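You operate a simulated robot arm through the tools that you are given. There is no shell and no other tool.

The job below is to be done with a simulated robot arm. You get a single attempt, and the scene is never put back.

JOB
Glue chip 72 onto the green slide in the press and heat it till it holds.
Fine: heat dial at 60, then back to 0; lever left down.

It is judged by the outcome, as a careful person would: the job done as asked, and still so three seconds after it is handed in. It fails if anything else is knocked over, pushed out of place, dropped, spilled or broken.

ROBOT AND FRAMES
A 7-joint arm with a two-finger parallel gripper, fixed in place. Base frame: the origin is at the foot of the arm, x ahead of it, y to its left, z up; the work surface is at about z = 767. Units: mm, rad, N and s.
With the tool pointing down near the work surface it reaches from about 100 to 660 mm from the base axis. Its first joint turns from -1.152 to 1.152 rad. Payload 1.57 kg.
The TCP is the grasp point between the finger pads, 30 mm short of the fingertips. In the tool frame z runs along the fingers and y along their closing line. Largest opening 80 mm; finger width 17, thickness 12; the body of the gripper, 40 by 82 mm, starts 80 mm behind the TCP.
Orientation is that of the tool frame in the base frame, as [roll, pitch, yaw] about the fixed x, y, z axes, in that order (R = Rz(yaw) Ry(pitch) Rx(roll)). With the fingers straight down and closing along the base's y, the tool's x points along the base's -x, its y along +y and its z along -z.

CONTROLS
- The arm moves only by the tool play_rows. Its arguments are lists of equal length, an entry for each row: "travel": the shift along the tool's x, y, z in units of 20 mm (1.0 is 20 mm), a list of three; "angular": the turn, a rotation vector about the tool's x, y, z in units of 8 degrees (1.0 is 8 degrees), a list of three; "gripper": the gripper command, from -1 (fully open) to 1 (shut), values between in proportion. In form: {"travel": [[x, y, z], ...], "angular": [[wx, wy, wz], ...], "gripper": [gripper, ...]}. A call has 1 to 20 rows; each row shifts and turns the commanded pose from where the row before left it, along the tool's axes as they then stand. A call with a number of a shift or a turn outside -1 to 1 is refused whole. Rows are played at 5 a second. More than 50 mm and 0.15 rad between two rows, or a gripper value outside its range, and nothing of the call is played. Where a pose cannot be reached the arm comes as near as it can. A force on the tool above 40 N (or 10 N above the force at the start of the call, whichever is more), or a blocked arm, ends the call early, and 0.2 s more pass. The fingers move at their own pace (about 72 mm/s each) and stop on an object; they squeeze with about 21 N. The grip force told is the motor's: it shows also when the fingers shut on nothing. Time passes only in rows, and 0.2 s behind the last, so rows that do not move let the fingers close. The reply holds the time, the measured pose of the TCP, the force on the tool along the base axes, the opening and the grip force, in the units named above and with some noise, with the torque about the TCP (base axes, N m) and any sound that the robot's microphone picked up.
- Cameras (640 x 400 px; columns grow to the right, rows downward): "scene" is fixed at [54.1, 430.5, 1422]; the picture's right is [-0.79, -0.62, 0.00], its down [-0.36, 0.46, -0.81] and it looks along [0.50, -0.64, -0.59] (base axes); focal length 339 px, centre (320, 200). "wrist" rides on the gripper at [72, -7, -122] in the tool frame; the picture's right is [0.09, 1.00, 0.00], its down [-0.84, 0.08, -0.54] and it looks along [-0.54, 0.05, 0.84] (tool axes); focal length 238 px, centre (320, 200). There is no depth. A picture from a camera that has moved, and an enlarged one, comes with that camera's place and axes in the base frame and with its lens.
- grab_frame(camera): a new picture of that camera. No time passes.
- zoom(camera, box): a new picture of the part [left, top, right, bottom] of that camera's present view, enlarged. No time passes.
- job_done(): hands the job in; it is judged then, once.

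Nothing tells you positions but the pictures and the camera data. Unless the task says otherwise, let go and move clear before handing in.

The tools are called after ">>>" as name(argument=value, ...) on one line, values as JSON. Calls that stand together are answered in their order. play_rows: Moves the arm, as the interface text tells. Its arguments: {"type":"object","properties":{"travel":{"type":"array","items":{"type":"array","items":{"type":"number"}}},"angular":{"type":"array","items":{"type":"array","items":{"type":"number"}}},"gripper":{"type":"array","items":{"type":"number"}}},"required":["travel","angular","gripper"]} The other tools are called the same way: grab_frame (camera) takes a picture; zoom (camera, box) takes an enlarged picture of a part of a camera's view; job_done () hands the job in.

At the start:

```text
clock: 0.0
position: [382.1, 74.3, 1220.3]
orientation: [-3.14, 0.0, -3.141]
wrist_force: [-0.4, 0.0, -0.2]
wrist_torque: [0.0, -0.02, 0.0]
width: 80.1
gripper_force: 0.0
```

scene: 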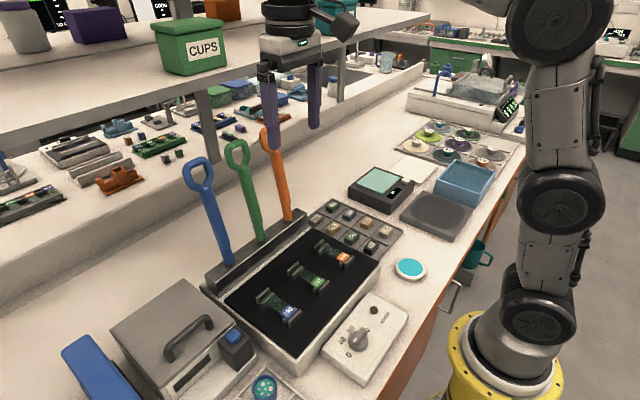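
wrist: 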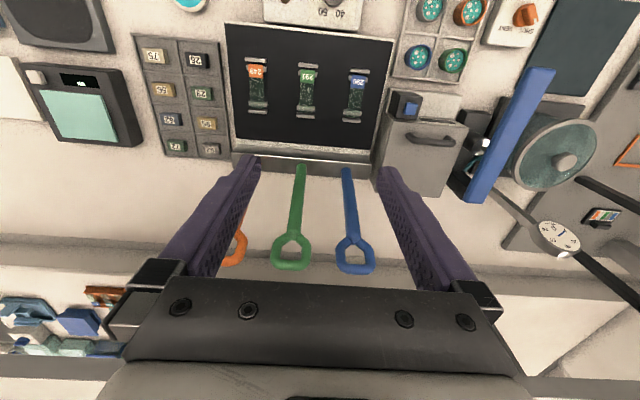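

I see a press with three slides (orange, green, blue), each with a matching lever, a tray of numbered chips, a heat dial and other equipment. I will look closer before moving.

>>> zoom(camera="scene", box=[180, 120, 420, 270])

>>> zoom(camera="scene", box=[200, 250, 440, 400])

>>> zoom(camera="wrist", box=[120, 0, 400, 175])

>>> zoom(camera="scene", box=[300, 180, 420, 260])

>>> zoom(camera="wrist", box=[360, 0, 640, 175])

```text
2.67 times, centred on (300, 195) of scene
camera zoom: at [54.1, 430.5, 1422.0], right [-0.79, -0.62, 0.0], down [-0.36, 0.46, -0.81], along [0.5, -0.64, -0.59], focal length 903 px, centre (373, 213)
```

zoom: 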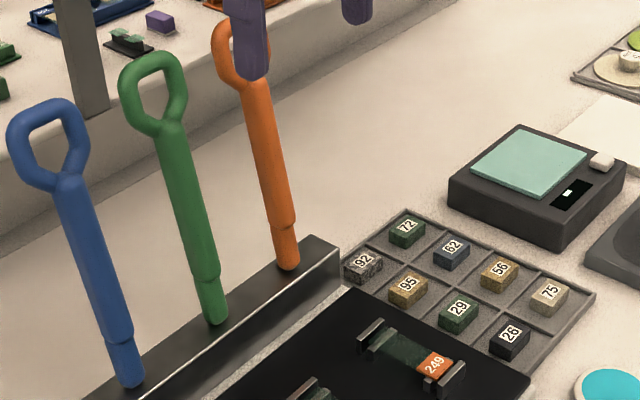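

```text
2.67 times, centred on (320, 325) of scene
camera zoom: at [54.1, 430.5, 1422.0], right [-0.79, -0.62, 0.0], down [-0.36, 0.46, -0.81], along [0.5, -0.64, -0.59], focal length 903 px, centre (320, -133)
```

zoom: 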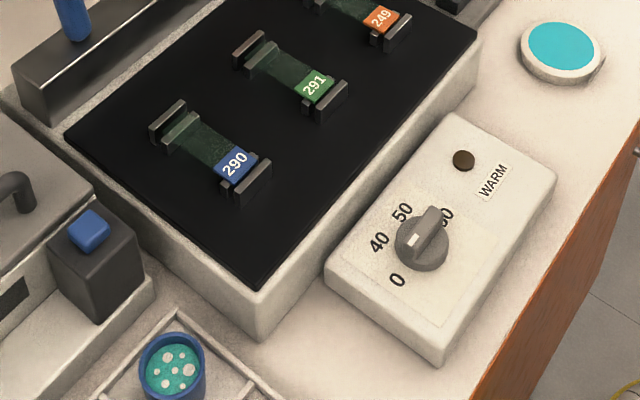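

```text
2.29 times, centred on (260, 88) of wrist
camera zoom: at [309.6, 68.9, 1342.3], right [-0.09, 1.0, 0.0], down [0.84, 0.08, 0.54], along [0.54, 0.05, -0.84], focal length 545 px, centre (457, 457)
```

zoom: 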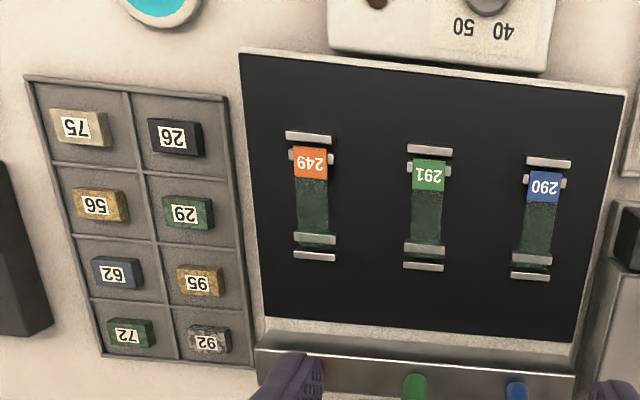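

```text
5.00 times, centred on (360, 220) of scene
camera zoom: at [54.1, 430.5, 1422.0], right [-0.79, -0.62, 0.0], down [-0.36, 0.46, -0.81], along [0.5, -0.64, -0.59], focal length 1694 px, centre (120, 100)
```

zoom: 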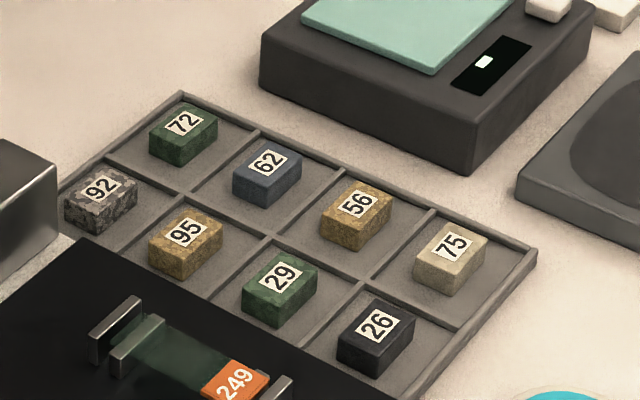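

```text
2.29 times, centred on (500, 88) of wrist
camera zoom: at [309.6, 68.9, 1342.3], right [-0.09, 1.0, 0.0], down [0.84, 0.08, 0.54], along [0.54, 0.05, -0.84], focal length 545 px, centre (-91, 457)
```

zoom: 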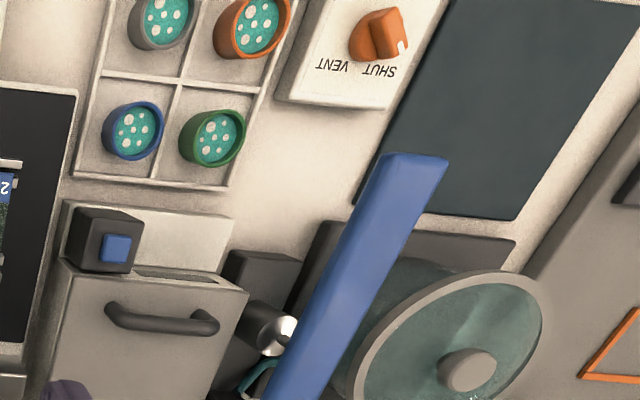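

I make out chip 72 in the tray's far right corner, roughly (535,-260), and the green slide 291 near (390,49). I'll check the teal disc, the dial and the other surroundings before moving.

>>> zoom(camera="scene", box=[370, 240, 450, 290])

>>> zoom(camera="scene", box=[320, 290, 416, 350])

>>> zoom(camera="scene", box=[340, 40, 600, 210])

>>> zoom(camera="scene", box=[40, 260, 300, 400])

>>> zoom(camera="scene", box=[160, 0, 400, 160])

>>> zoom(camera="scene", box=[0, 60, 240, 230])

```text
8.00 times, centred on (410, 265) of scene
camera zoom: at [54.1, 430.5, 1422.0], right [-0.79, -0.62, 0.0], down [-0.36, 0.46, -0.81], along [0.5, -0.64, -0.59], focal length 2710 px, centre (-400, -320)
```

zoom: 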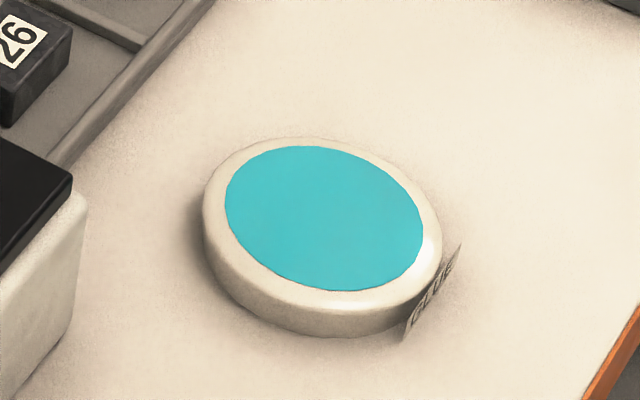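

```text
6.67 times, centred on (368, 320) of scene
camera zoom: at [54.1, 430.5, 1422.0], right [-0.79, -0.62, 0.0], down [-0.36, 0.46, -0.81], along [0.5, -0.64, -0.59], focal length 2258 px, centre (0, -600)
```

zoom: 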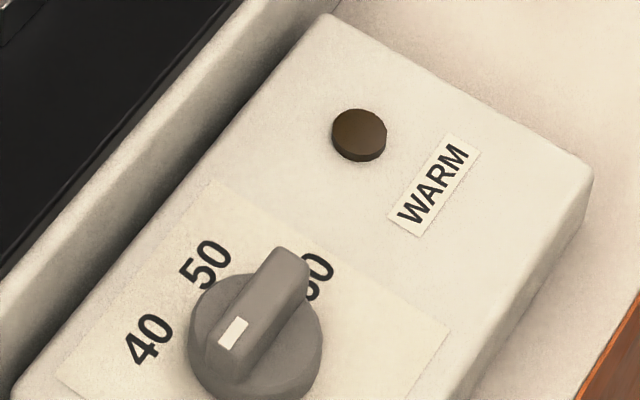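

```text
2.35 times, centred on (470, 125) of scene
camera zoom: at [54.1, 430.5, 1422.0], right [-0.79, -0.62, 0.0], down [-0.36, 0.46, -0.81], along [0.5, -0.64, -0.59], focal length 797 px, centre (-33, 376)
```

zoom: 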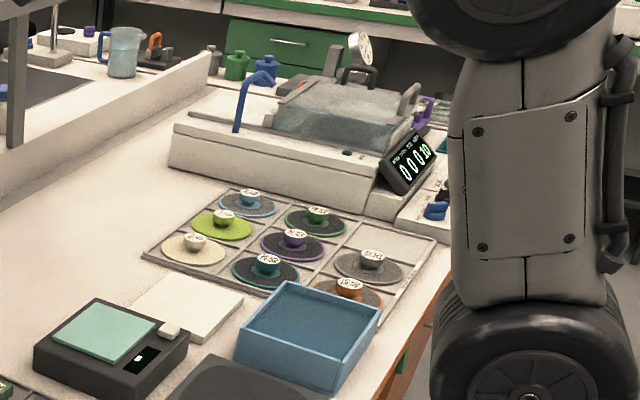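

```text
2.46 times, centred on (170, 330) of scene
camera zoom: at [54.1, 430.5, 1422.0], right [-0.79, -0.62, 0.0], down [-0.36, 0.46, -0.81], along [0.5, -0.64, -0.59], focal length 834 px, centre (689, -120)
```

zoom: 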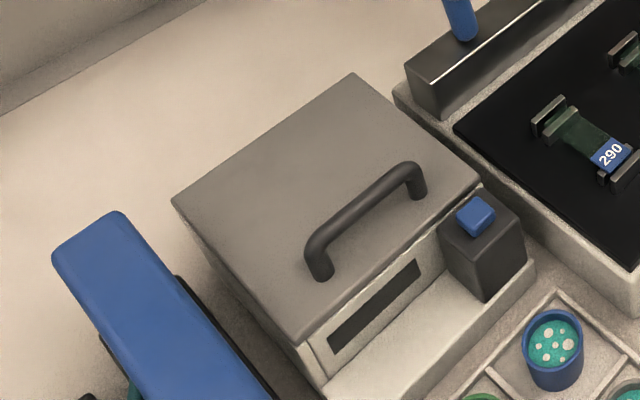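

```text
2.50 times, centred on (280, 80) of scene
camera zoom: at [54.1, 430.5, 1422.0], right [-0.79, -0.62, 0.0], down [-0.36, 0.46, -0.81], along [0.5, -0.64, -0.59], focal length 847 px, centre (420, 500)
```

zoom: 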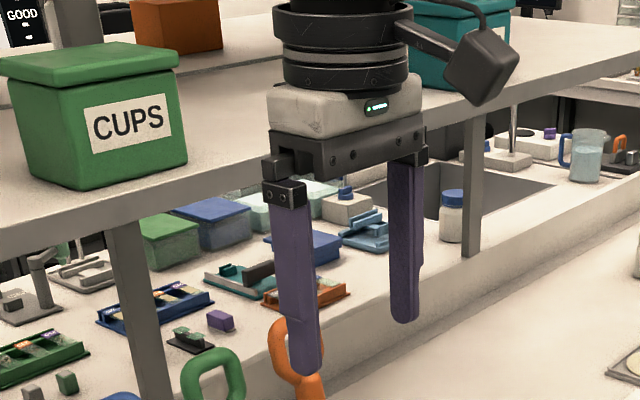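

```text
2.35 times, centred on (120, 145) of scene
camera zoom: at [54.1, 430.5, 1422.0], right [-0.79, -0.62, 0.0], down [-0.36, 0.46, -0.81], along [0.5, -0.64, -0.59], focal length 797 px, centre (791, 329)
```

zoom: 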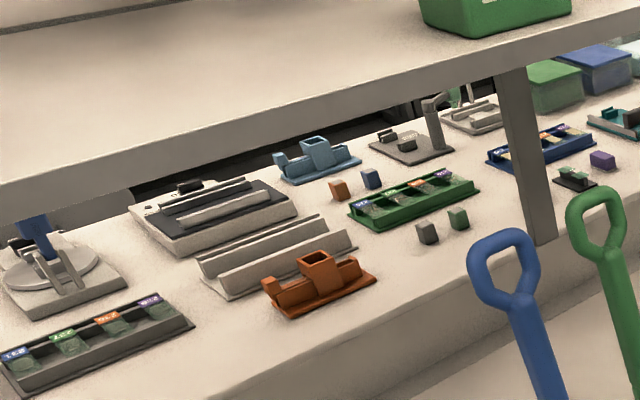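

The teal dish has a small label reading "GLUE". I'll move above the chip tray, shifting sideways first and then forward and down, to see the chips closely.

>>> play_rows(travel=[[0, -1, 0], [0, -1, 0], [0, -1, 0], [0, -1, 0], [0, -1, 0], [0, -1, 0], [0, -1, 0], [0, -1, 0], [0, -1, 0], [0, -1, 0], [0, -1, 0.5], [0, -1, 1], [-0.5, -1, 1], [-1, -1, 1], [-1, -1, 1], [-1, -1, 1], [-1, -0.7, 1], [-1, 0, 1], [-0.8, 0, 1], [0, 0, 1]], angular=[[0, 0, 0], [0, 0, 0], [0, 0, 0], [0, 0, 0], [0, 0, 0], [0, 0, 0], [0, 0, 0], [0, 0, 0], [0, 0, 0], [0, 0, 0], [0, 0, 0], [0, 0, 0], [0, 0, 0], [0, 0, 0], [0, 0, 0], [0, 0, 0], [0, 0, 0], [0, 0, 0], [0, 0, 0], [0, 0, 0]], gripper=[-1, -1, -1, -1, -1, -1, -1, -1, -1, -1, -1, -1, -1, -1, -1, -1, -1, -1, -1, -1])

>>> grab_frame(camera="wrist")

>>> grab_frame(camera="scene")

```text
clock: 4.2
position: [506.3, -260.3, 1029.5]
orientation: [3.141, 0.0, 3.139]
wrist_force: [0.0, -0.1, 0.6]
wrist_torque: [0.0, -0.03, 0.01]
width: 80.0
gripper_force: 0.1
```

```text
taken
camera wrist: at [434.8, -266.4, 1152.0], right [-0.09, 1.0, 0.0], down [0.84, 0.08, 0.54], along [0.54, 0.05, -0.84], focal length 238 px, centre (320, 200)
```

wrist: 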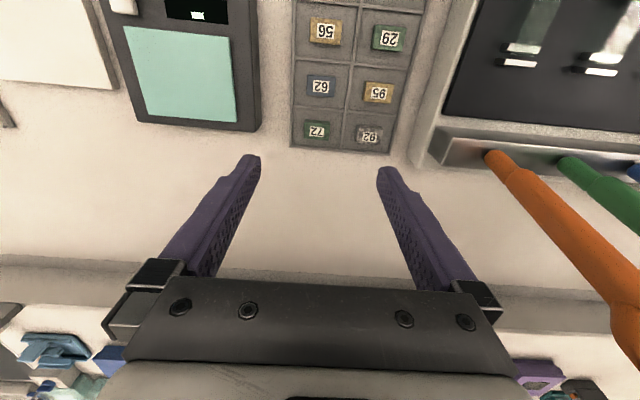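

```text
taken
```

scene: 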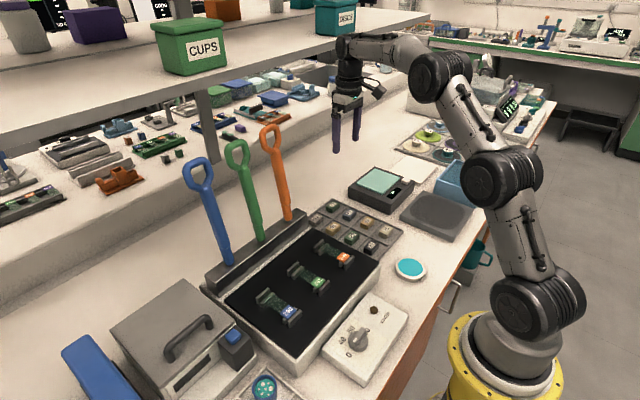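

Chip 72 is at about (544,-262), its top near z 786. I'll zoom in to measure its size and bearing.

>>> zoom(camera="wrist", box=[280, 90, 400, 165])

```text
5.33 times, centred on (340, 128) of wrist
camera zoom: at [434.8, -266.4, 1152.0], right [-0.09, 1.0, 0.0], down [0.84, 0.08, 0.54], along [0.54, 0.05, -0.84], focal length 1271 px, centre (213, 587)
```

zoom: 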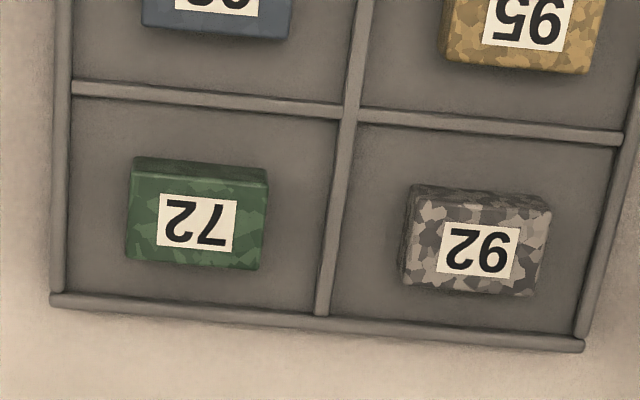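

The chip is about 39 mm (y) by 25 mm (x), so I'll grip it across its short side with the tool turned 90°. I'll turn, centre above it, narrow the fingers and look again.

>>> play_rows(travel=[[-1, 0, 0], [-0.94, 0, 0], [0, 0, 0], [0, 0, 0], [0, 0, 0], [0, 0, 0], [0, 0, 0], [0, 0, 0], [0, 0, 0], [0, 0, 0], [0, 0, 0], [0, 0, 0], [0, 0, 0], [0, 0, 0], [0, 0, 1], [0, 0, 1], [0, 0, 1], [0, 0, 1], [0, 0, 1], [0, 0, 1]], angular=[[0, 0, 0], [0, 0, 0], [0, 0, 0.9375], [0, 0, 0.9375], [0, 0, 0.9375], [0, 0, 0.9375], [0, 0, 0.9375], [0, 0, 0.9375], [0, 0, 0.9375], [0, 0, 0.9375], [0, 0, 0.9375], [0, 0, 0.9375], [0, 0, 0.9375], [0, 0, 0.9375], [0, 0, 0], [0, 0, 0], [0, 0, 0], [0, 0, 0], [0, 0, 0], [0, 0, 0]], gripper=[-1, -1, -1, -1, -1, -1, -1, -1, -1, -1, -0.1, -0.1, -0.1, -0.1, -0.1, -0.1, -0.1, -0.1, -0.1, -0.1])

>>> grab_frame(camera="wrist")

>>> grab_frame(camera="scene")

```text
clock: 8.4
position: [545.8, -259.7, 909.3]
orientation: [3.141, 0.001, 1.568]
wrist_force: [0.5, 0.1, -0.4]
wrist_torque: [-0.01, 0.0, 0.01]
width: 43.6
gripper_force: 0.0
```

```text
taken
camera wrist: at [539.1, -186.5, 1031.9], right [1.0, 0.09, 0.0], down [0.08, -0.84, 0.54], along [0.05, -0.54, -0.84], focal length 238 px, centre (320, 200)
```

wrist: 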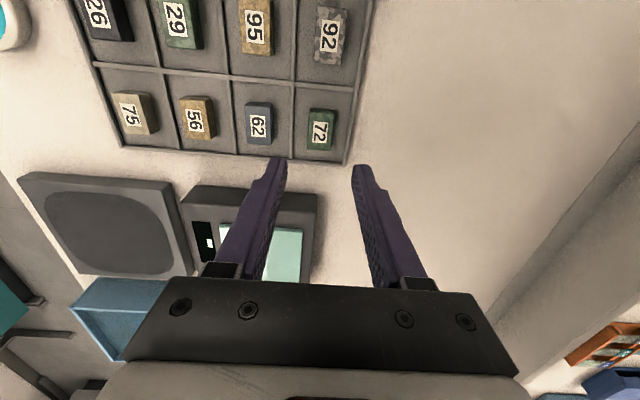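

```text
taken
```

scene: 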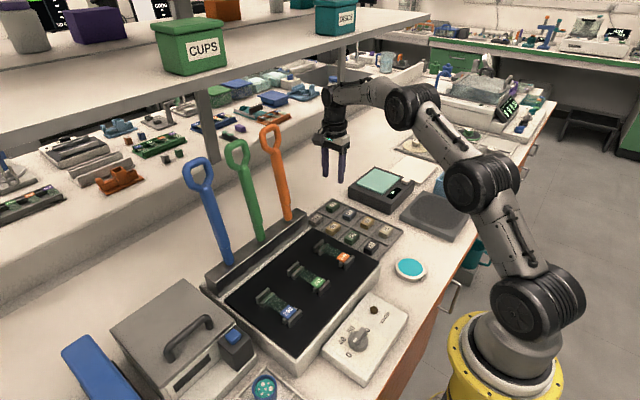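

The chip is nearly centred under the fingers. I zoom in to refine the centre before descending.

>>> zoom(camera="wrist", box=[240, 80, 400, 180])

```text
4.00 times, centred on (320, 130) of wrist
camera zoom: at [539.1, -186.5, 1031.9], right [1.0, 0.09, 0.0], down [0.08, -0.84, 0.54], along [0.05, -0.54, -0.84], focal length 953 px, centre (320, 480)
```

zoom: 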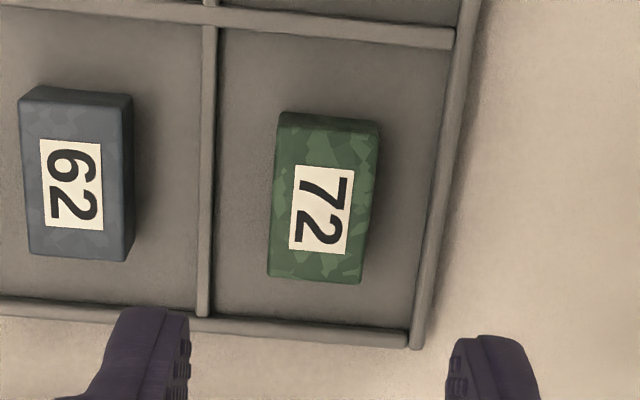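

The chip centre is at (546,-261), aligned with the fingers. I descend partway and check the heights.

>>> play_rows(travel=[[-0.065, 0, 1], [0, 0, 1], [0, 0, 1], [0, 0, 1], [0, 0, 0.6], [0, 0, 0]], angular=[[0, 0, 0], [0, 0, 0], [0, 0, 0], [0, 0, 0], [0, 0, 0], [0, 0, 0]], gripper=[-0.1, -0.1, -0.1, -0.1, -0.1, -0.1])

>>> grab_frame(camera="wrist")

>>> zoom(camera="scene", box=[290, 160, 390, 230])

```text
clock: 9.8
position: [545.0, -260.6, 815.9]
orientation: [-3.141, 0.001, 1.572]
wrist_force: [0.1, 0.3, 0.9]
wrist_torque: [0.06, 0.02, -0.02]
width: 44.2
gripper_force: 0.0
```

```text
taken
camera wrist: at [539.4, -187.9, 940.1], right [1.0, 0.09, 0.0], down [0.08, -0.84, 0.54], along [0.05, -0.54, -0.84], focal length 238 px, centre (320, 200)
```

wrist: 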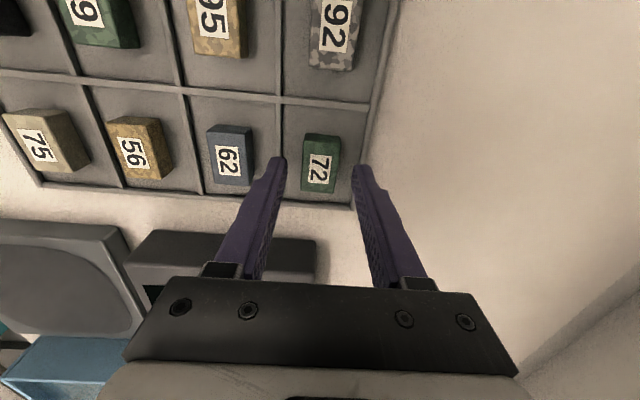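

```text
5.71 times, centred on (340, 195) of scene
camera zoom: at [54.1, 430.5, 1422.0], right [-0.79, -0.62, 0.0], down [-0.36, 0.46, -0.81], along [0.5, -0.64, -0.59], focal length 1936 px, centre (206, 229)
```

zoom: 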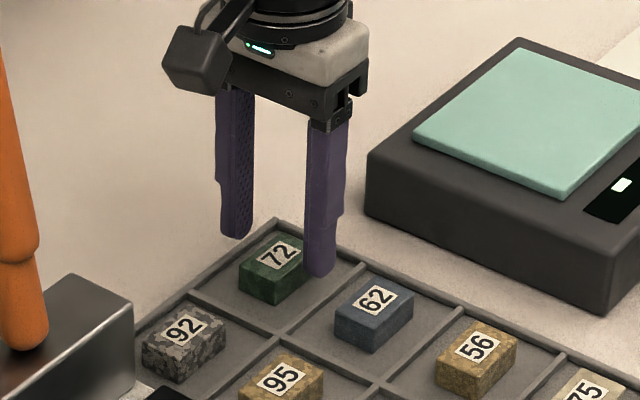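

The fingers straddle chip 72 properly. I lower the last 9 mm, close, and let the grip settle.

>>> play_rows(travel=[[0, 0, 0.25], [0, 0, 0.2], [0, 0, 0], [0, 0, 0], [0, 0, 0], [0, 0, 0], [0, 0, 0]], angular=[[0, 0, 0], [0, 0, 0], [0, 0, 0], [0, 0, 0], [0, 0, 0], [0, 0, 0], [0, 0, 0]], gripper=[-0.1, -0.1, -0.1, 1, 1, 1, 1])

>>> zoom(camera="scene", box=[290, 160, 390, 230])

```text
clock: 11.4
position: [544.3, -261.6, 808.3]
orientation: [3.142, 0.0, 1.572]
wrist_force: [0.5, 1.2, 0.5]
wrist_torque: [-0.01, 0.0, 0.06]
width: 24.9
gripper_force: 20.8
```

```text
5.71 times, centred on (340, 195) of scene
camera zoom: at [54.1, 430.5, 1422.0], right [-0.79, -0.62, 0.0], down [-0.36, 0.46, -0.81], along [0.5, -0.64, -0.59], focal length 1936 px, centre (206, 229)
```

zoom: 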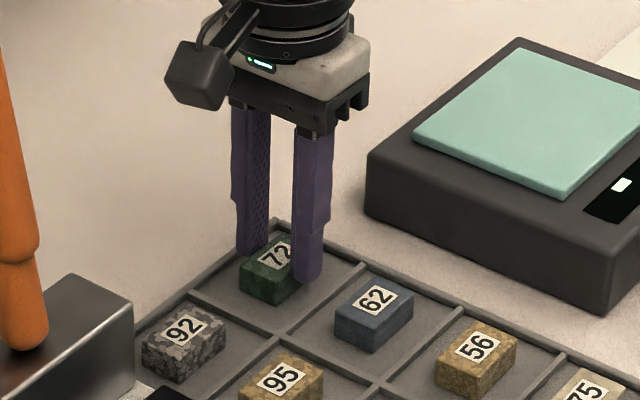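

Chip 72 is held at 24.9 mm width. I lift it straight up and turn the tool back to its normal bearing.

>>> play_rows(travel=[[0, 0, -0.5], [0, 0, -1], [0, 0, -1], [0, 0, -1], [0, 0, -1], [0, 0, -1], [0, 0, 0], [0, 0, 0], [0, 0, 0], [0, 0, 0], [0, 0, 0], [0, 0, 0], [0, 0, 0], [0, 0, 0], [0, 0, 0], [0, 0, 0], [0, 0, 0], [0, 0, 0]], angular=[[0, 0, 0], [0, 0, 0], [0, 0, 0], [0, 0, 0], [0, 0, 0], [0, 0, 0], [0, 0, -0.9375], [0, 0, -0.9375], [0, 0, -0.9375], [0, 0, -0.9375], [0, 0, -0.9375], [0, 0, -0.9375], [0, 0, -0.9375], [0, 0, -0.9375], [0, 0, -0.9375], [0, 0, -0.9375], [0, 0, -0.9375], [0, 0, -0.9375]], gripper=[1, 1, 1, 1, 1, 1, 1, 1, 1, 1, 1, 1, 1, 1, 1, 1, 1, 1])

>>> grab_frame(camera="wrist")

```text
clock: 15.2
position: [545.8, -259.9, 920.2]
orientation: [-3.141, 0.0, -3.14]
wrist_force: [0.4, 0.0, -1.0]
wrist_torque: [0.01, -0.01, 0.01]
width: 25.3
gripper_force: 20.9
```

```text
taken
camera wrist: at [474.1, -266.8, 1041.5], right [-0.09, 1.0, 0.0], down [0.84, 0.08, 0.54], along [0.54, 0.05, -0.84], focal length 238 px, centre (320, 200)
```

wrist: 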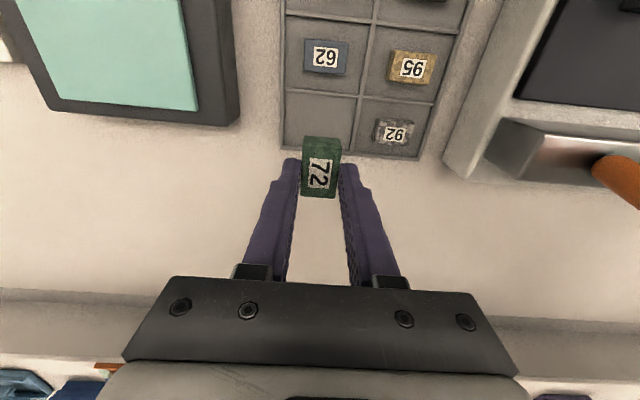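

The chip is secure, with the long side now along x. I carry it towards the glue dish, stopping short to locate the dish.

>>> play_rows(travel=[[0.96, 0.33, 0], [0.96, 0.33, 0], [0.96, 0.33, 0], [0.96, 0.33, 0], [0.96, 0.33, 0], [0.96, 0.33, 0], [0.96, 0.33, 0], [0.96, 0.33, 0], [0.96, 0.33, 0], [0.96, 0.33, 0], [0.96, 0.33, 0], [0.96, 0.3, 0], [0.96, 0.27, 0], [0, 0, 0]], angular=[[0, 0, 0], [0, 0, 0], [0, 0, 0], [0, 0, 0], [0, 0, 0], [0, 0, 0], [0, 0, 0], [0, 0, 0], [0, 0, 0], [0, 0, 0], [0, 0, 0], [0, 0, 0], [0, 0, 0], [0, 0, 0]], gripper=[1, 1, 1, 1, 1, 1, 1, 1, 1, 1, 1, 1, 1, 1])

>>> grab_frame(camera="wrist")

>>> grab_frame(camera="scene")

```text
clock: 18.2
position: [295.5, -175.9, 919.0]
orientation: [-3.141, 0.001, 3.141]
wrist_force: [0.2, 0.1, -0.9]
wrist_torque: [0.02, -0.06, 0.04]
width: 24.9
gripper_force: 21.1
```

```text
taken
camera wrist: at [223.4, -181.5, 1041.8], right [-0.09, 1.0, 0.0], down [0.84, 0.08, 0.54], along [0.54, 0.05, -0.84], focal length 238 px, centre (320, 200)
```

wrist: 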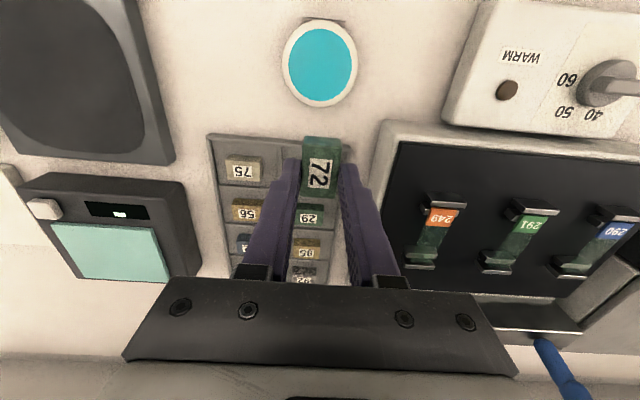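

```text
taken
```

scene: 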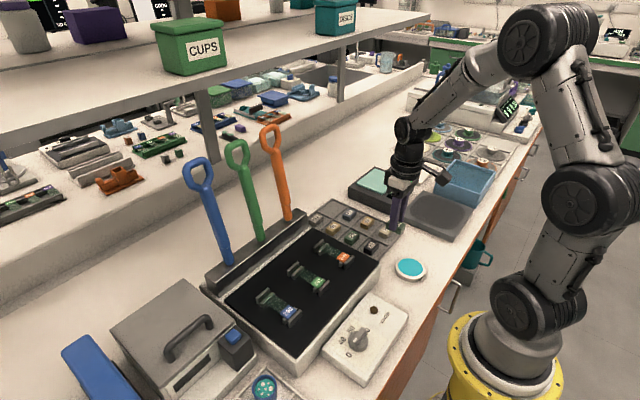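

The dish centre appears near (237,-179). I'll zoom to confirm.

>>> zoom(camera="wrist", box=[260, 10, 380, 120])

>>> zoom(camera="wrist", box=[440, 20, 640, 145])

>>> zoom(camera="wrist", box=[380, 130, 640, 300])

```text
3.64 times, centred on (320, 65) of wrist
camera zoom: at [223.4, -181.5, 1041.8], right [-0.09, 1.0, 0.0], down [0.84, 0.08, 0.54], along [0.54, 0.05, -0.84], focal length 867 px, centre (320, 691)
```

zoom: 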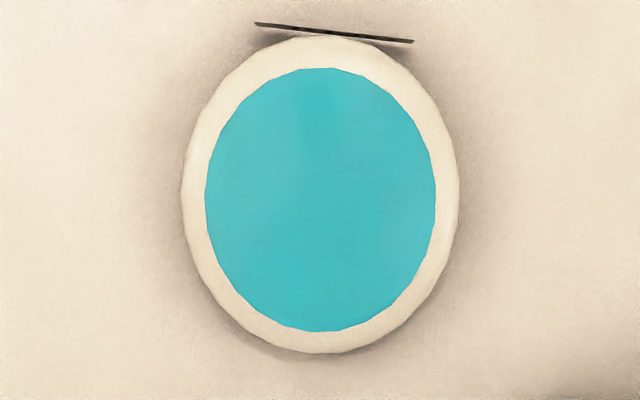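

```text
3.20 times, centred on (540, 82) of wrist
camera zoom: at [223.4, -181.5, 1041.8], right [-0.09, 1.0, 0.0], down [0.84, 0.08, 0.54], along [0.54, 0.05, -0.84], focal length 763 px, centre (-384, 576)
```

zoom: 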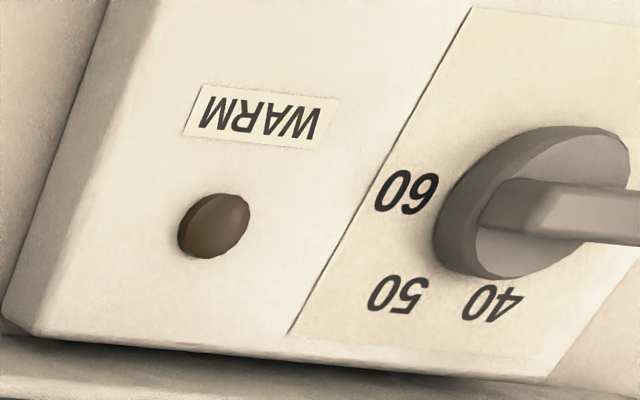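

```text
2.35 times, centred on (510, 215) of wrist
camera zoom: at [223.4, -181.5, 1041.8], right [-0.09, 1.0, 0.0], down [0.84, 0.08, 0.54], along [0.54, 0.05, -0.84], focal length 561 px, centre (-127, 165)
```

zoom: 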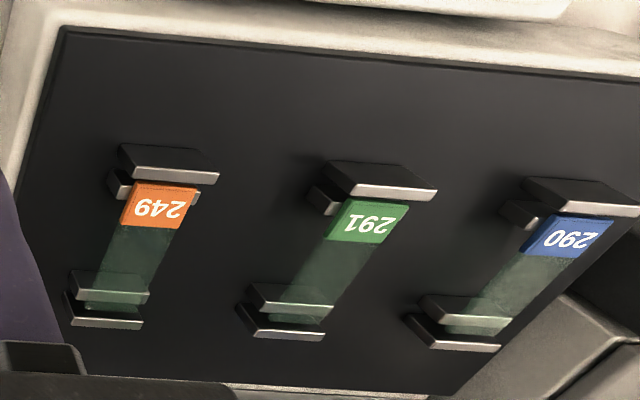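

Dish centre is (238,-180), glue radius about 30 mm, enough for the chip. I move over it and lower to just above the surface.

>>> play_rows(travel=[[0.96, -0.08, 0], [0.96, -0.08, 0], [0.95, 0, 0], [0, 0, 0], [0, 0, 1], [0, 0, 1], [0, 0, 1], [0, 0, 1], [0, 0, 0.3], [0, 0, 0]], angular=[[0, 0, 0], [0, 0, 0], [0, 0, 0], [0, 0, 0], [0, 0, 0], [0, 0, 0], [0, 0, 0], [0, 0, 0], [0, 0, 0], [0, 0, 0]], gripper=[1, 1, 1, 1, 1, 1, 1, 1, 1, 1])

>>> grab_frame(camera="wrist")

>>> zoom(camera="scene", box=[360, 220, 460, 290])

```text
clock: 20.4
position: [238.6, -178.6, 832.8]
orientation: [3.141, -0.001, -3.141]
wrist_force: [-0.1, 0.0, 0.2]
wrist_torque: [0.0, 0.01, 0.02]
width: 25.4
gripper_force: 21.0
```

```text
taken
camera wrist: at [167.8, -184.9, 954.9], right [-0.09, 1.0, 0.0], down [0.84, 0.08, 0.54], along [0.54, 0.05, -0.84], focal length 238 px, centre (320, 200)
```

wrist: 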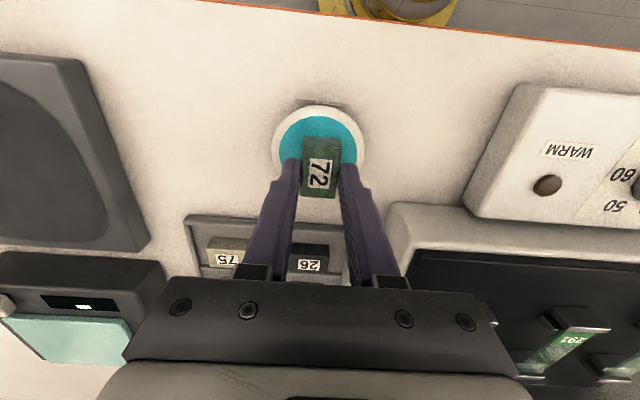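

```text
5.71 times, centred on (410, 255) of scene
camera zoom: at [54.1, 430.5, 1422.0], right [-0.79, -0.62, 0.0], down [-0.36, 0.46, -0.81], along [0.5, -0.64, -0.59], focal length 1936 px, centre (-194, -114)
```

zoom: 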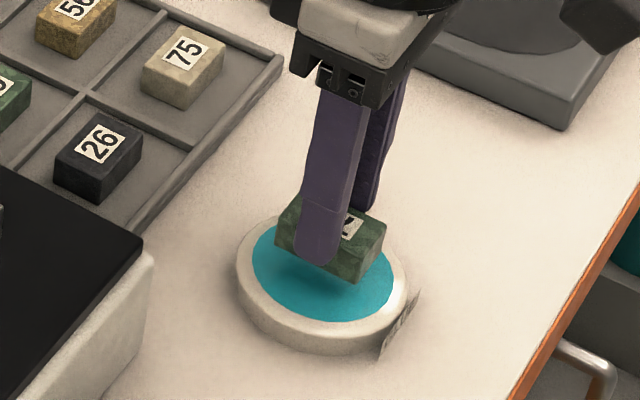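

The chip is centred over the glue, its underside some 14 mm above it. I lower carefully.

>>> play_rows(travel=[[0, 0, 0.2], [0, 0, 0.2], [0, 0, 0]], angular=[[0, 0, 0], [0, 0, 0], [0, 0, 0]], gripper=[1, 1, 1])

>>> zoom(camera="scene", box=[380, 240, 440, 285])

```text
clock: 21.2
position: [238.2, -178.5, 825.9]
orientation: [3.141, -0.002, 3.14]
wrist_force: [-0.4, 0.8, -0.3]
wrist_torque: [0.0, 0.01, -0.03]
width: 25.0
gripper_force: 20.8
```

```text
8.89 times, centred on (410, 262) of scene
camera zoom: at [54.1, 430.5, 1422.0], right [-0.79, -0.62, 0.0], down [-0.36, 0.46, -0.81], along [0.5, -0.64, -0.59], focal length 3011 px, centre (-480, -356)
```

zoom: 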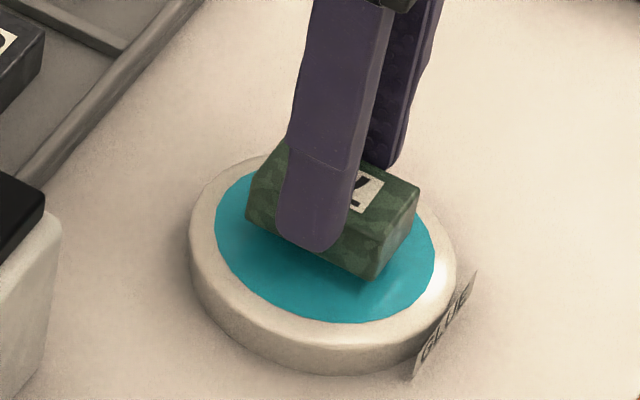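

>>> play_rows(travel=[[0, 0, 0.15], [0, 0, 0]], angular=[[0, 0, 0], [0, 0, 0]], gripper=[1, 1])

>>> zoom(camera="scene", box=[380, 240, 440, 285])

```text
clock: 21.8
position: [238.5, -178.8, 822.6]
orientation: [3.141, 0.001, -3.141]
wrist_force: [0.2, -0.7, -0.7]
wrist_torque: [0.01, -0.01, 0.01]
width: 25.3
gripper_force: 21.0
```

```text
8.89 times, centred on (410, 262) of scene
camera zoom: at [54.1, 430.5, 1422.0], right [-0.79, -0.62, 0.0], down [-0.36, 0.46, -0.81], along [0.5, -0.64, -0.59], focal length 3011 px, centre (-480, -356)
```

zoom: 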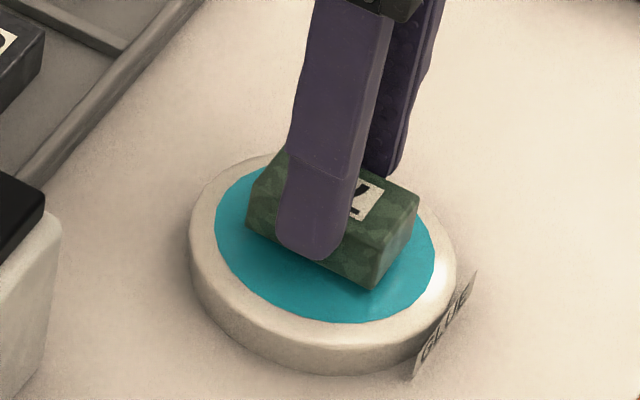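

>>> play_rows(travel=[[0, 0, 0.1], [0, 0, 0]], angular=[[0, 0, 0], [0, 0, 0]], gripper=[1, 1])

>>> zoom(camera="scene", box=[380, 240, 440, 285])

```text
clock: 22.4
position: [238.4, -178.8, 820.5]
orientation: [-3.141, -0.001, -3.14]
wrist_force: [0.1, -0.6, -0.3]
wrist_torque: [0.0, -0.06, 0.0]
width: 25.4
gripper_force: 21.3
```

```text
8.89 times, centred on (410, 262) of scene
camera zoom: at [54.1, 430.5, 1422.0], right [-0.79, -0.62, 0.0], down [-0.36, 0.46, -0.81], along [0.5, -0.64, -0.59], focal length 3011 px, centre (-480, -356)
```

zoom: 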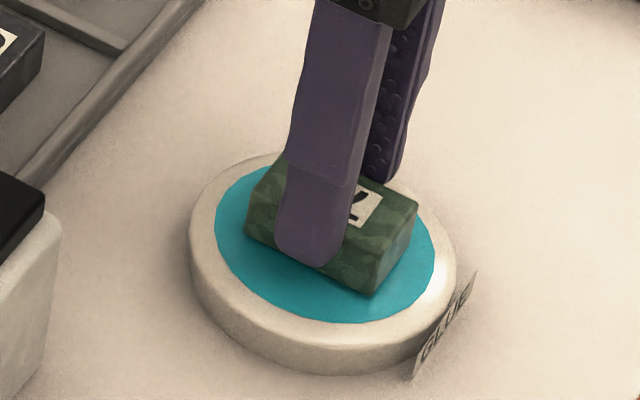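

>>> play_rows(travel=[[0, 0, 0.1], [0, 0, 0]], angular=[[0, 0, 0], [0, 0, 0]], gripper=[1, 1])

>>> zoom(camera="scene", box=[380, 240, 440, 285])

```text
clock: 23.0
position: [238.4, -179.9, 817.9]
orientation: [-3.142, 0.0, 3.14]
wrist_force: [-0.2, 0.8, 1.8]
wrist_torque: [0.03, 0.01, 0.02]
width: 25.3
gripper_force: 21.4
```

```text
8.89 times, centred on (410, 262) of scene
camera zoom: at [54.0, 430.5, 1422.0], right [-0.79, -0.62, 0.0], down [-0.36, 0.46, -0.81], along [0.5, -0.64, -0.59], focal length 3011 px, centre (-480, -356)
```

zoom: 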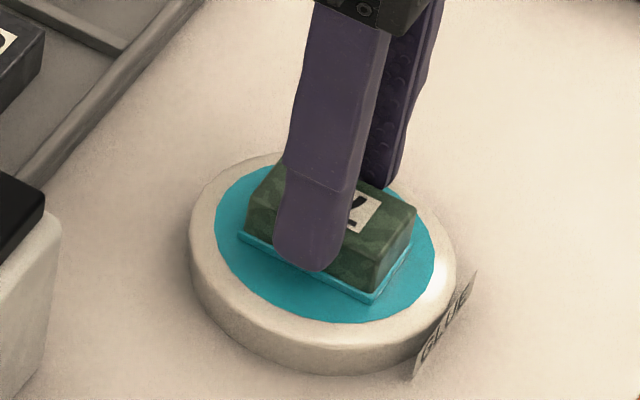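

A teal glue film now shows along the chip's underside. I lift it gently and check.

>>> play_rows(travel=[[0, 0, 0], [0, 0, 0], [0, 0, -0.2], [0, 0, -0.5], [0, 0, -1], [0, 0, -1], [0, 0, -1], [0, 0, -1], [0, 0, -1], [0, 0, 0]], angular=[[0, 0, 0], [0, 0, 0], [0, 0, 0], [0, 0, 0], [0, 0, 0], [0, 0, 0], [0, 0, 0], [0, 0, 0], [0, 0, 0], [0, 0, 0]], gripper=[1, 1, 1, 1, 1, 1, 1, 1, 1, 1])

>>> zoom(camera="scene", box=[360, 200, 460, 290])

>>> grab_frame(camera="wrist")

```text
clock: 25.2
position: [238.9, -181.4, 932.4]
orientation: [3.142, -0.002, 3.139]
wrist_force: [-0.3, -0.4, -0.3]
wrist_torque: [-0.03, 0.01, -0.02]
width: 25.0
gripper_force: 20.5
```

```text
4.44 times, centred on (410, 245) of scene
camera zoom: at [54.1, 430.5, 1422.0], right [-0.79, -0.62, 0.0], down [-0.36, 0.46, -0.81], along [0.5, -0.64, -0.59], focal length 1506 px, centre (-80, 0)
```

zoom: 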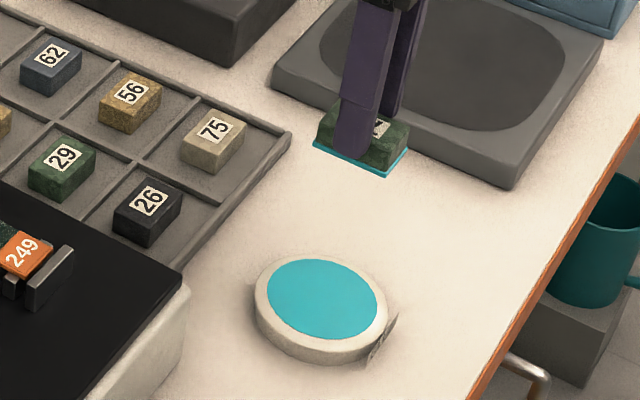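

```text
taken
camera wrist: at [166.5, -187.0, 1054.7], right [-0.09, 1.0, 0.0], down [0.84, 0.08, 0.54], along [0.54, 0.05, -0.84], focal length 238 px, centre (320, 200)
```

wrist: 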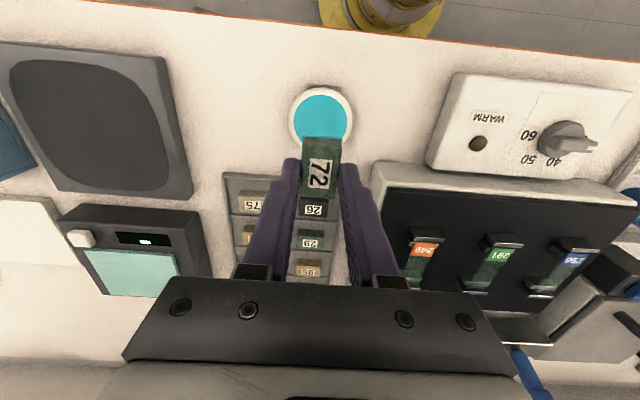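

The glue film is on the chip and the dish hasn't moved. I carry the chip over the press, staying high, to look down at slide 291.

>>> play_rows(travel=[[0, 0, -1], [0, 0, -1], [0, 0, -1], [-0.796, 0.9625, -0.05], [-0.796, 0.9625, 0], [-0.796, 0.9625, 0], [-0.796, 0.9625, 0], [-0.796, 0.9625, 0], [-0.796, 0.9625, 0], [-0.796, 0.9625, 0], [-0.796, 0.9625, 0], [-0.796, 0.9625, 0], [-0.796, 0.9625, 0], [-0.796, 0.9625, 0], [-0.796, 0.9625, 0], [0, 0, 0]], angular=[[0, 0, 0], [0, 0, 0], [0, 0, 0], [0, 0, 0], [0, 0, 0], [0, 0, 0], [0, 0, 0], [0, 0, 0], [0, 0, 0], [0, 0, 0], [0, 0, 0], [0, 0, 0], [0, 0, 0], [0, 0, 0], [0, 0, 0], [0, 0, 0]], gripper=[1, 1, 1, 1, 1, 1, 1, 1, 1, 1, 1, 1, 1, 1, 1, 1])

>>> grab_frame(camera="wrist")

>>> zoom(camera="wrist", box=[240, 30, 400, 130])

>>> grab_frame(camera="scene")

```text
clock: 28.6
position: [429.0, 52.0, 993.9]
orientation: [-3.141, 0.0, 3.141]
wrist_force: [-0.8, 0.3, -0.4]
wrist_torque: [0.0, 0.0, 0.0]
width: 24.9
gripper_force: 21.1
```

```text
taken
camera wrist: at [357.9, 45.0, 1116.4], right [-0.09, 1.0, 0.0], down [0.84, 0.08, 0.54], along [0.54, 0.05, -0.84], focal length 238 px, centre (320, 200)
```

wrist: 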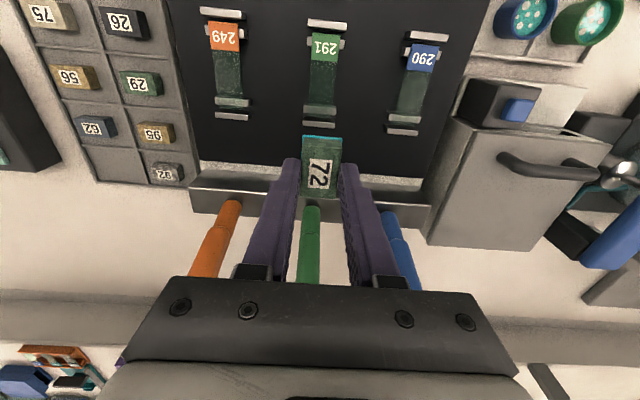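

```text
4.00 times, centred on (320, 80) of wrist
camera zoom: at [357.9, 45.0, 1116.4], right [-0.09, 1.0, 0.0], down [0.84, 0.08, 0.54], along [0.54, 0.05, -0.84], focal length 953 px, centre (320, 680)
```

zoom: 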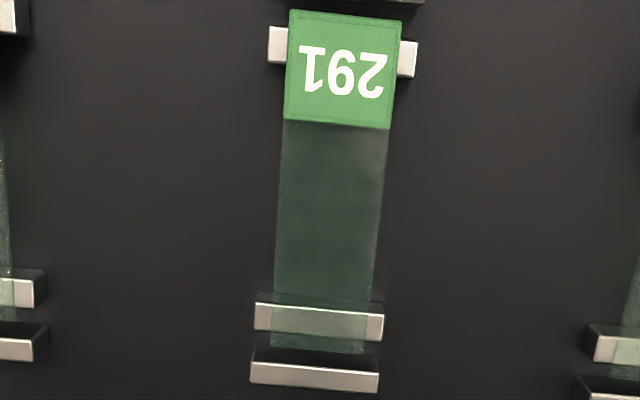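

```text
taken
```

scene: 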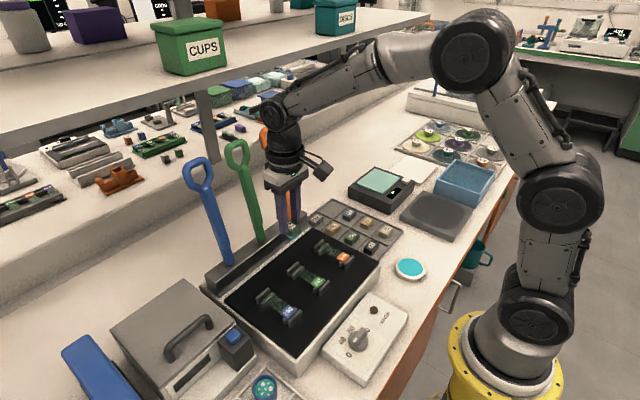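

Slide 291 runs from x ≈ 347 (label end) to 422 at y ≈ 50, its clear part from x ≈ 369. I'll aim the chip centre at (393,50) and lower to a little above it.

>>> play_rows(travel=[[0.9, -0.04, 0], [0.9, -0.045, 0], [0, 0, 1], [0, 0, 1], [0, 0, 1], [0, 0, 1], [0, 0, 0.5], [0, 0, 0]], angular=[[0, 0, 0], [0, 0, 0], [0, 0, 0], [0, 0, 0], [0, 0, 0], [0, 0, 0], [0, 0, 0], [0, 0, 0]], gripper=[1, 1, 1, 1, 1, 1, 1, 1])

>>> grab_frame(camera="wrist")

>>> zoom(camera="scene", box=[260, 220, 370, 300])

>>> zoom(camera="wrist", box=[260, 100, 380, 200])

```text
clock: 30.4
position: [391.6, 50.9, 901.9]
orientation: [3.14, 0.0, 3.141]
wrist_force: [-0.4, 0.6, -0.7]
wrist_torque: [-0.01, 0.0, -0.02]
width: 24.9
gripper_force: 20.9
```

```text
taken
camera wrist: at [320.8, 43.9, 1025.3], right [-0.09, 1.0, 0.0], down [0.84, 0.08, 0.54], along [0.54, 0.05, -0.84], focal length 238 px, centre (320, 200)
```

wrist: 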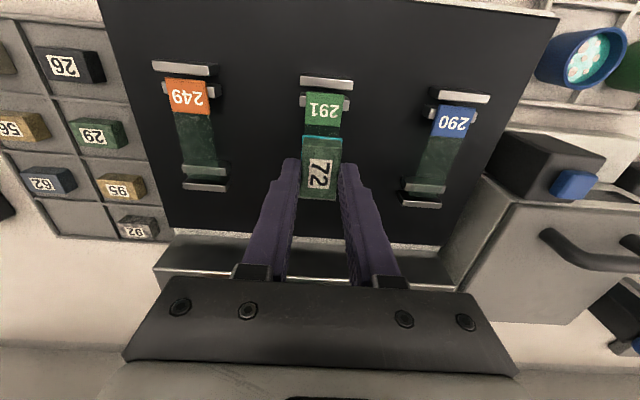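

```text
5.00 times, centred on (315, 260) of scene
camera zoom: at [54.1, 430.5, 1422.0], right [-0.79, -0.62, 0.0], down [-0.36, 0.46, -0.81], along [0.5, -0.64, -0.59], focal length 1694 px, centre (345, -100)
```

zoom: 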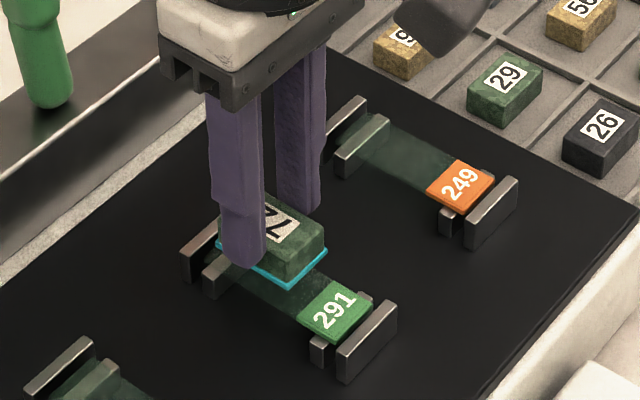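

```text
4.00 times, centred on (320, 150) of wrist
camera zoom: at [320.8, 43.9, 1025.3], right [-0.09, 1.0, 0.0], down [0.84, 0.08, 0.54], along [0.54, 0.05, -0.84], focal length 953 px, centre (320, 400)
```

zoom: 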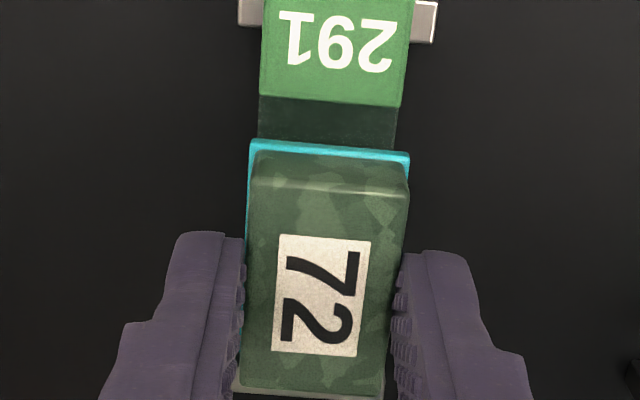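

The chip lines up with the slide's centreline, its near edge just past the label. I shift 1.5 mm away from the label and lower towards contact.

>>> play_rows(travel=[[-0.075, -0.01, 0.2], [0, 0, 0.3], [0, 0, 0]], angular=[[0, 0, 0], [0, 0, 0], [0, 0, 0]], gripper=[1, 1, 1])

>>> zoom(camera="scene", box=[280, 240, 350, 295])

>>> zoom(camera="wrist", box=[260, 100, 380, 200])

```text
clock: 31.2
position: [395.0, 51.3, 894.4]
orientation: [3.142, 0.001, 3.14]
wrist_force: [0.7, 0.9, -0.7]
wrist_torque: [0.02, 0.01, 0.0]
width: 25.0
gripper_force: 20.5
```

```text
7.27 times, centred on (315, 268) of scene
camera zoom: at [54.1, 430.5, 1422.0], right [-0.79, -0.62, 0.0], down [-0.36, 0.46, -0.81], along [0.5, -0.64, -0.59], focal length 2464 px, centre (356, -291)
```

zoom: 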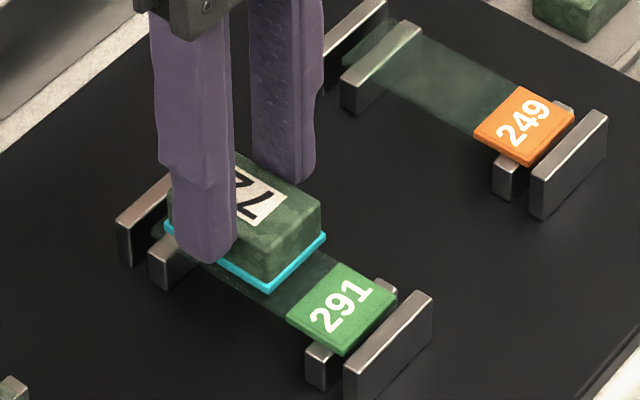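

```text
4.00 times, centred on (320, 150) of wrist
camera zoom: at [323.3, 43.5, 1015.7], right [-0.09, 1.0, 0.0], down [0.84, 0.08, 0.54], along [0.54, 0.05, -0.84], focal length 953 px, centre (320, 400)
```

zoom: 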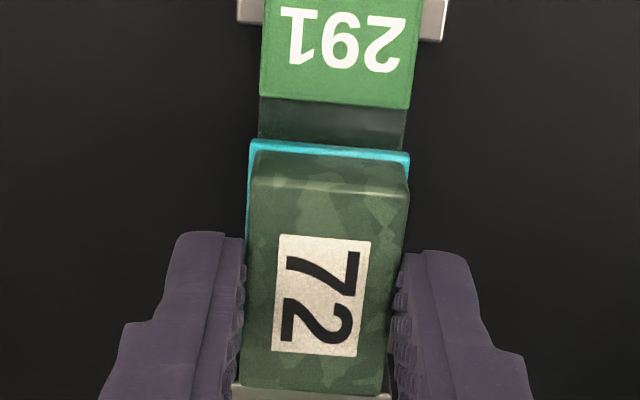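

>>> play_rows(travel=[[0, 0, 0.15], [0, 0, 0.1], [0, 0, 0]], angular=[[0, 0, 0], [0, 0, 0], [0, 0, 0]], gripper=[1, 1, 1])

>>> zoom(camera="scene", box=[280, 240, 350, 295])

```text
clock: 32.0
position: [394.7, 50.1, 888.7]
orientation: [3.141, 0.002, 3.142]
wrist_force: [-1.8, 0.5, 6.5]
wrist_torque: [-0.01, 0.09, -0.02]
width: 25.2
gripper_force: 20.6
```

```text
7.27 times, centred on (315, 268) of scene
camera zoom: at [53.9, 430.5, 1422.0], right [-0.79, -0.62, 0.0], down [-0.36, 0.46, -0.81], along [0.5, -0.64, -0.59], focal length 2464 px, centre (356, -291)
```

zoom: 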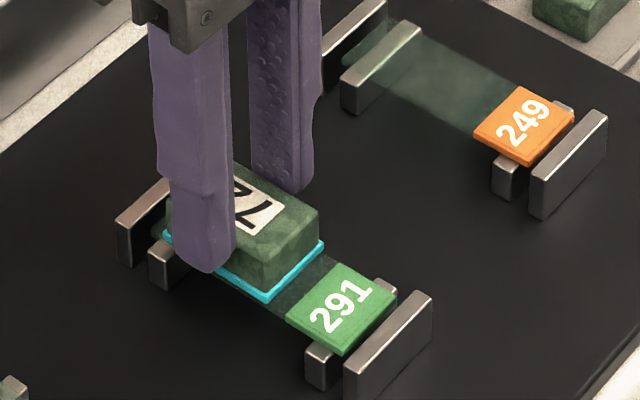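

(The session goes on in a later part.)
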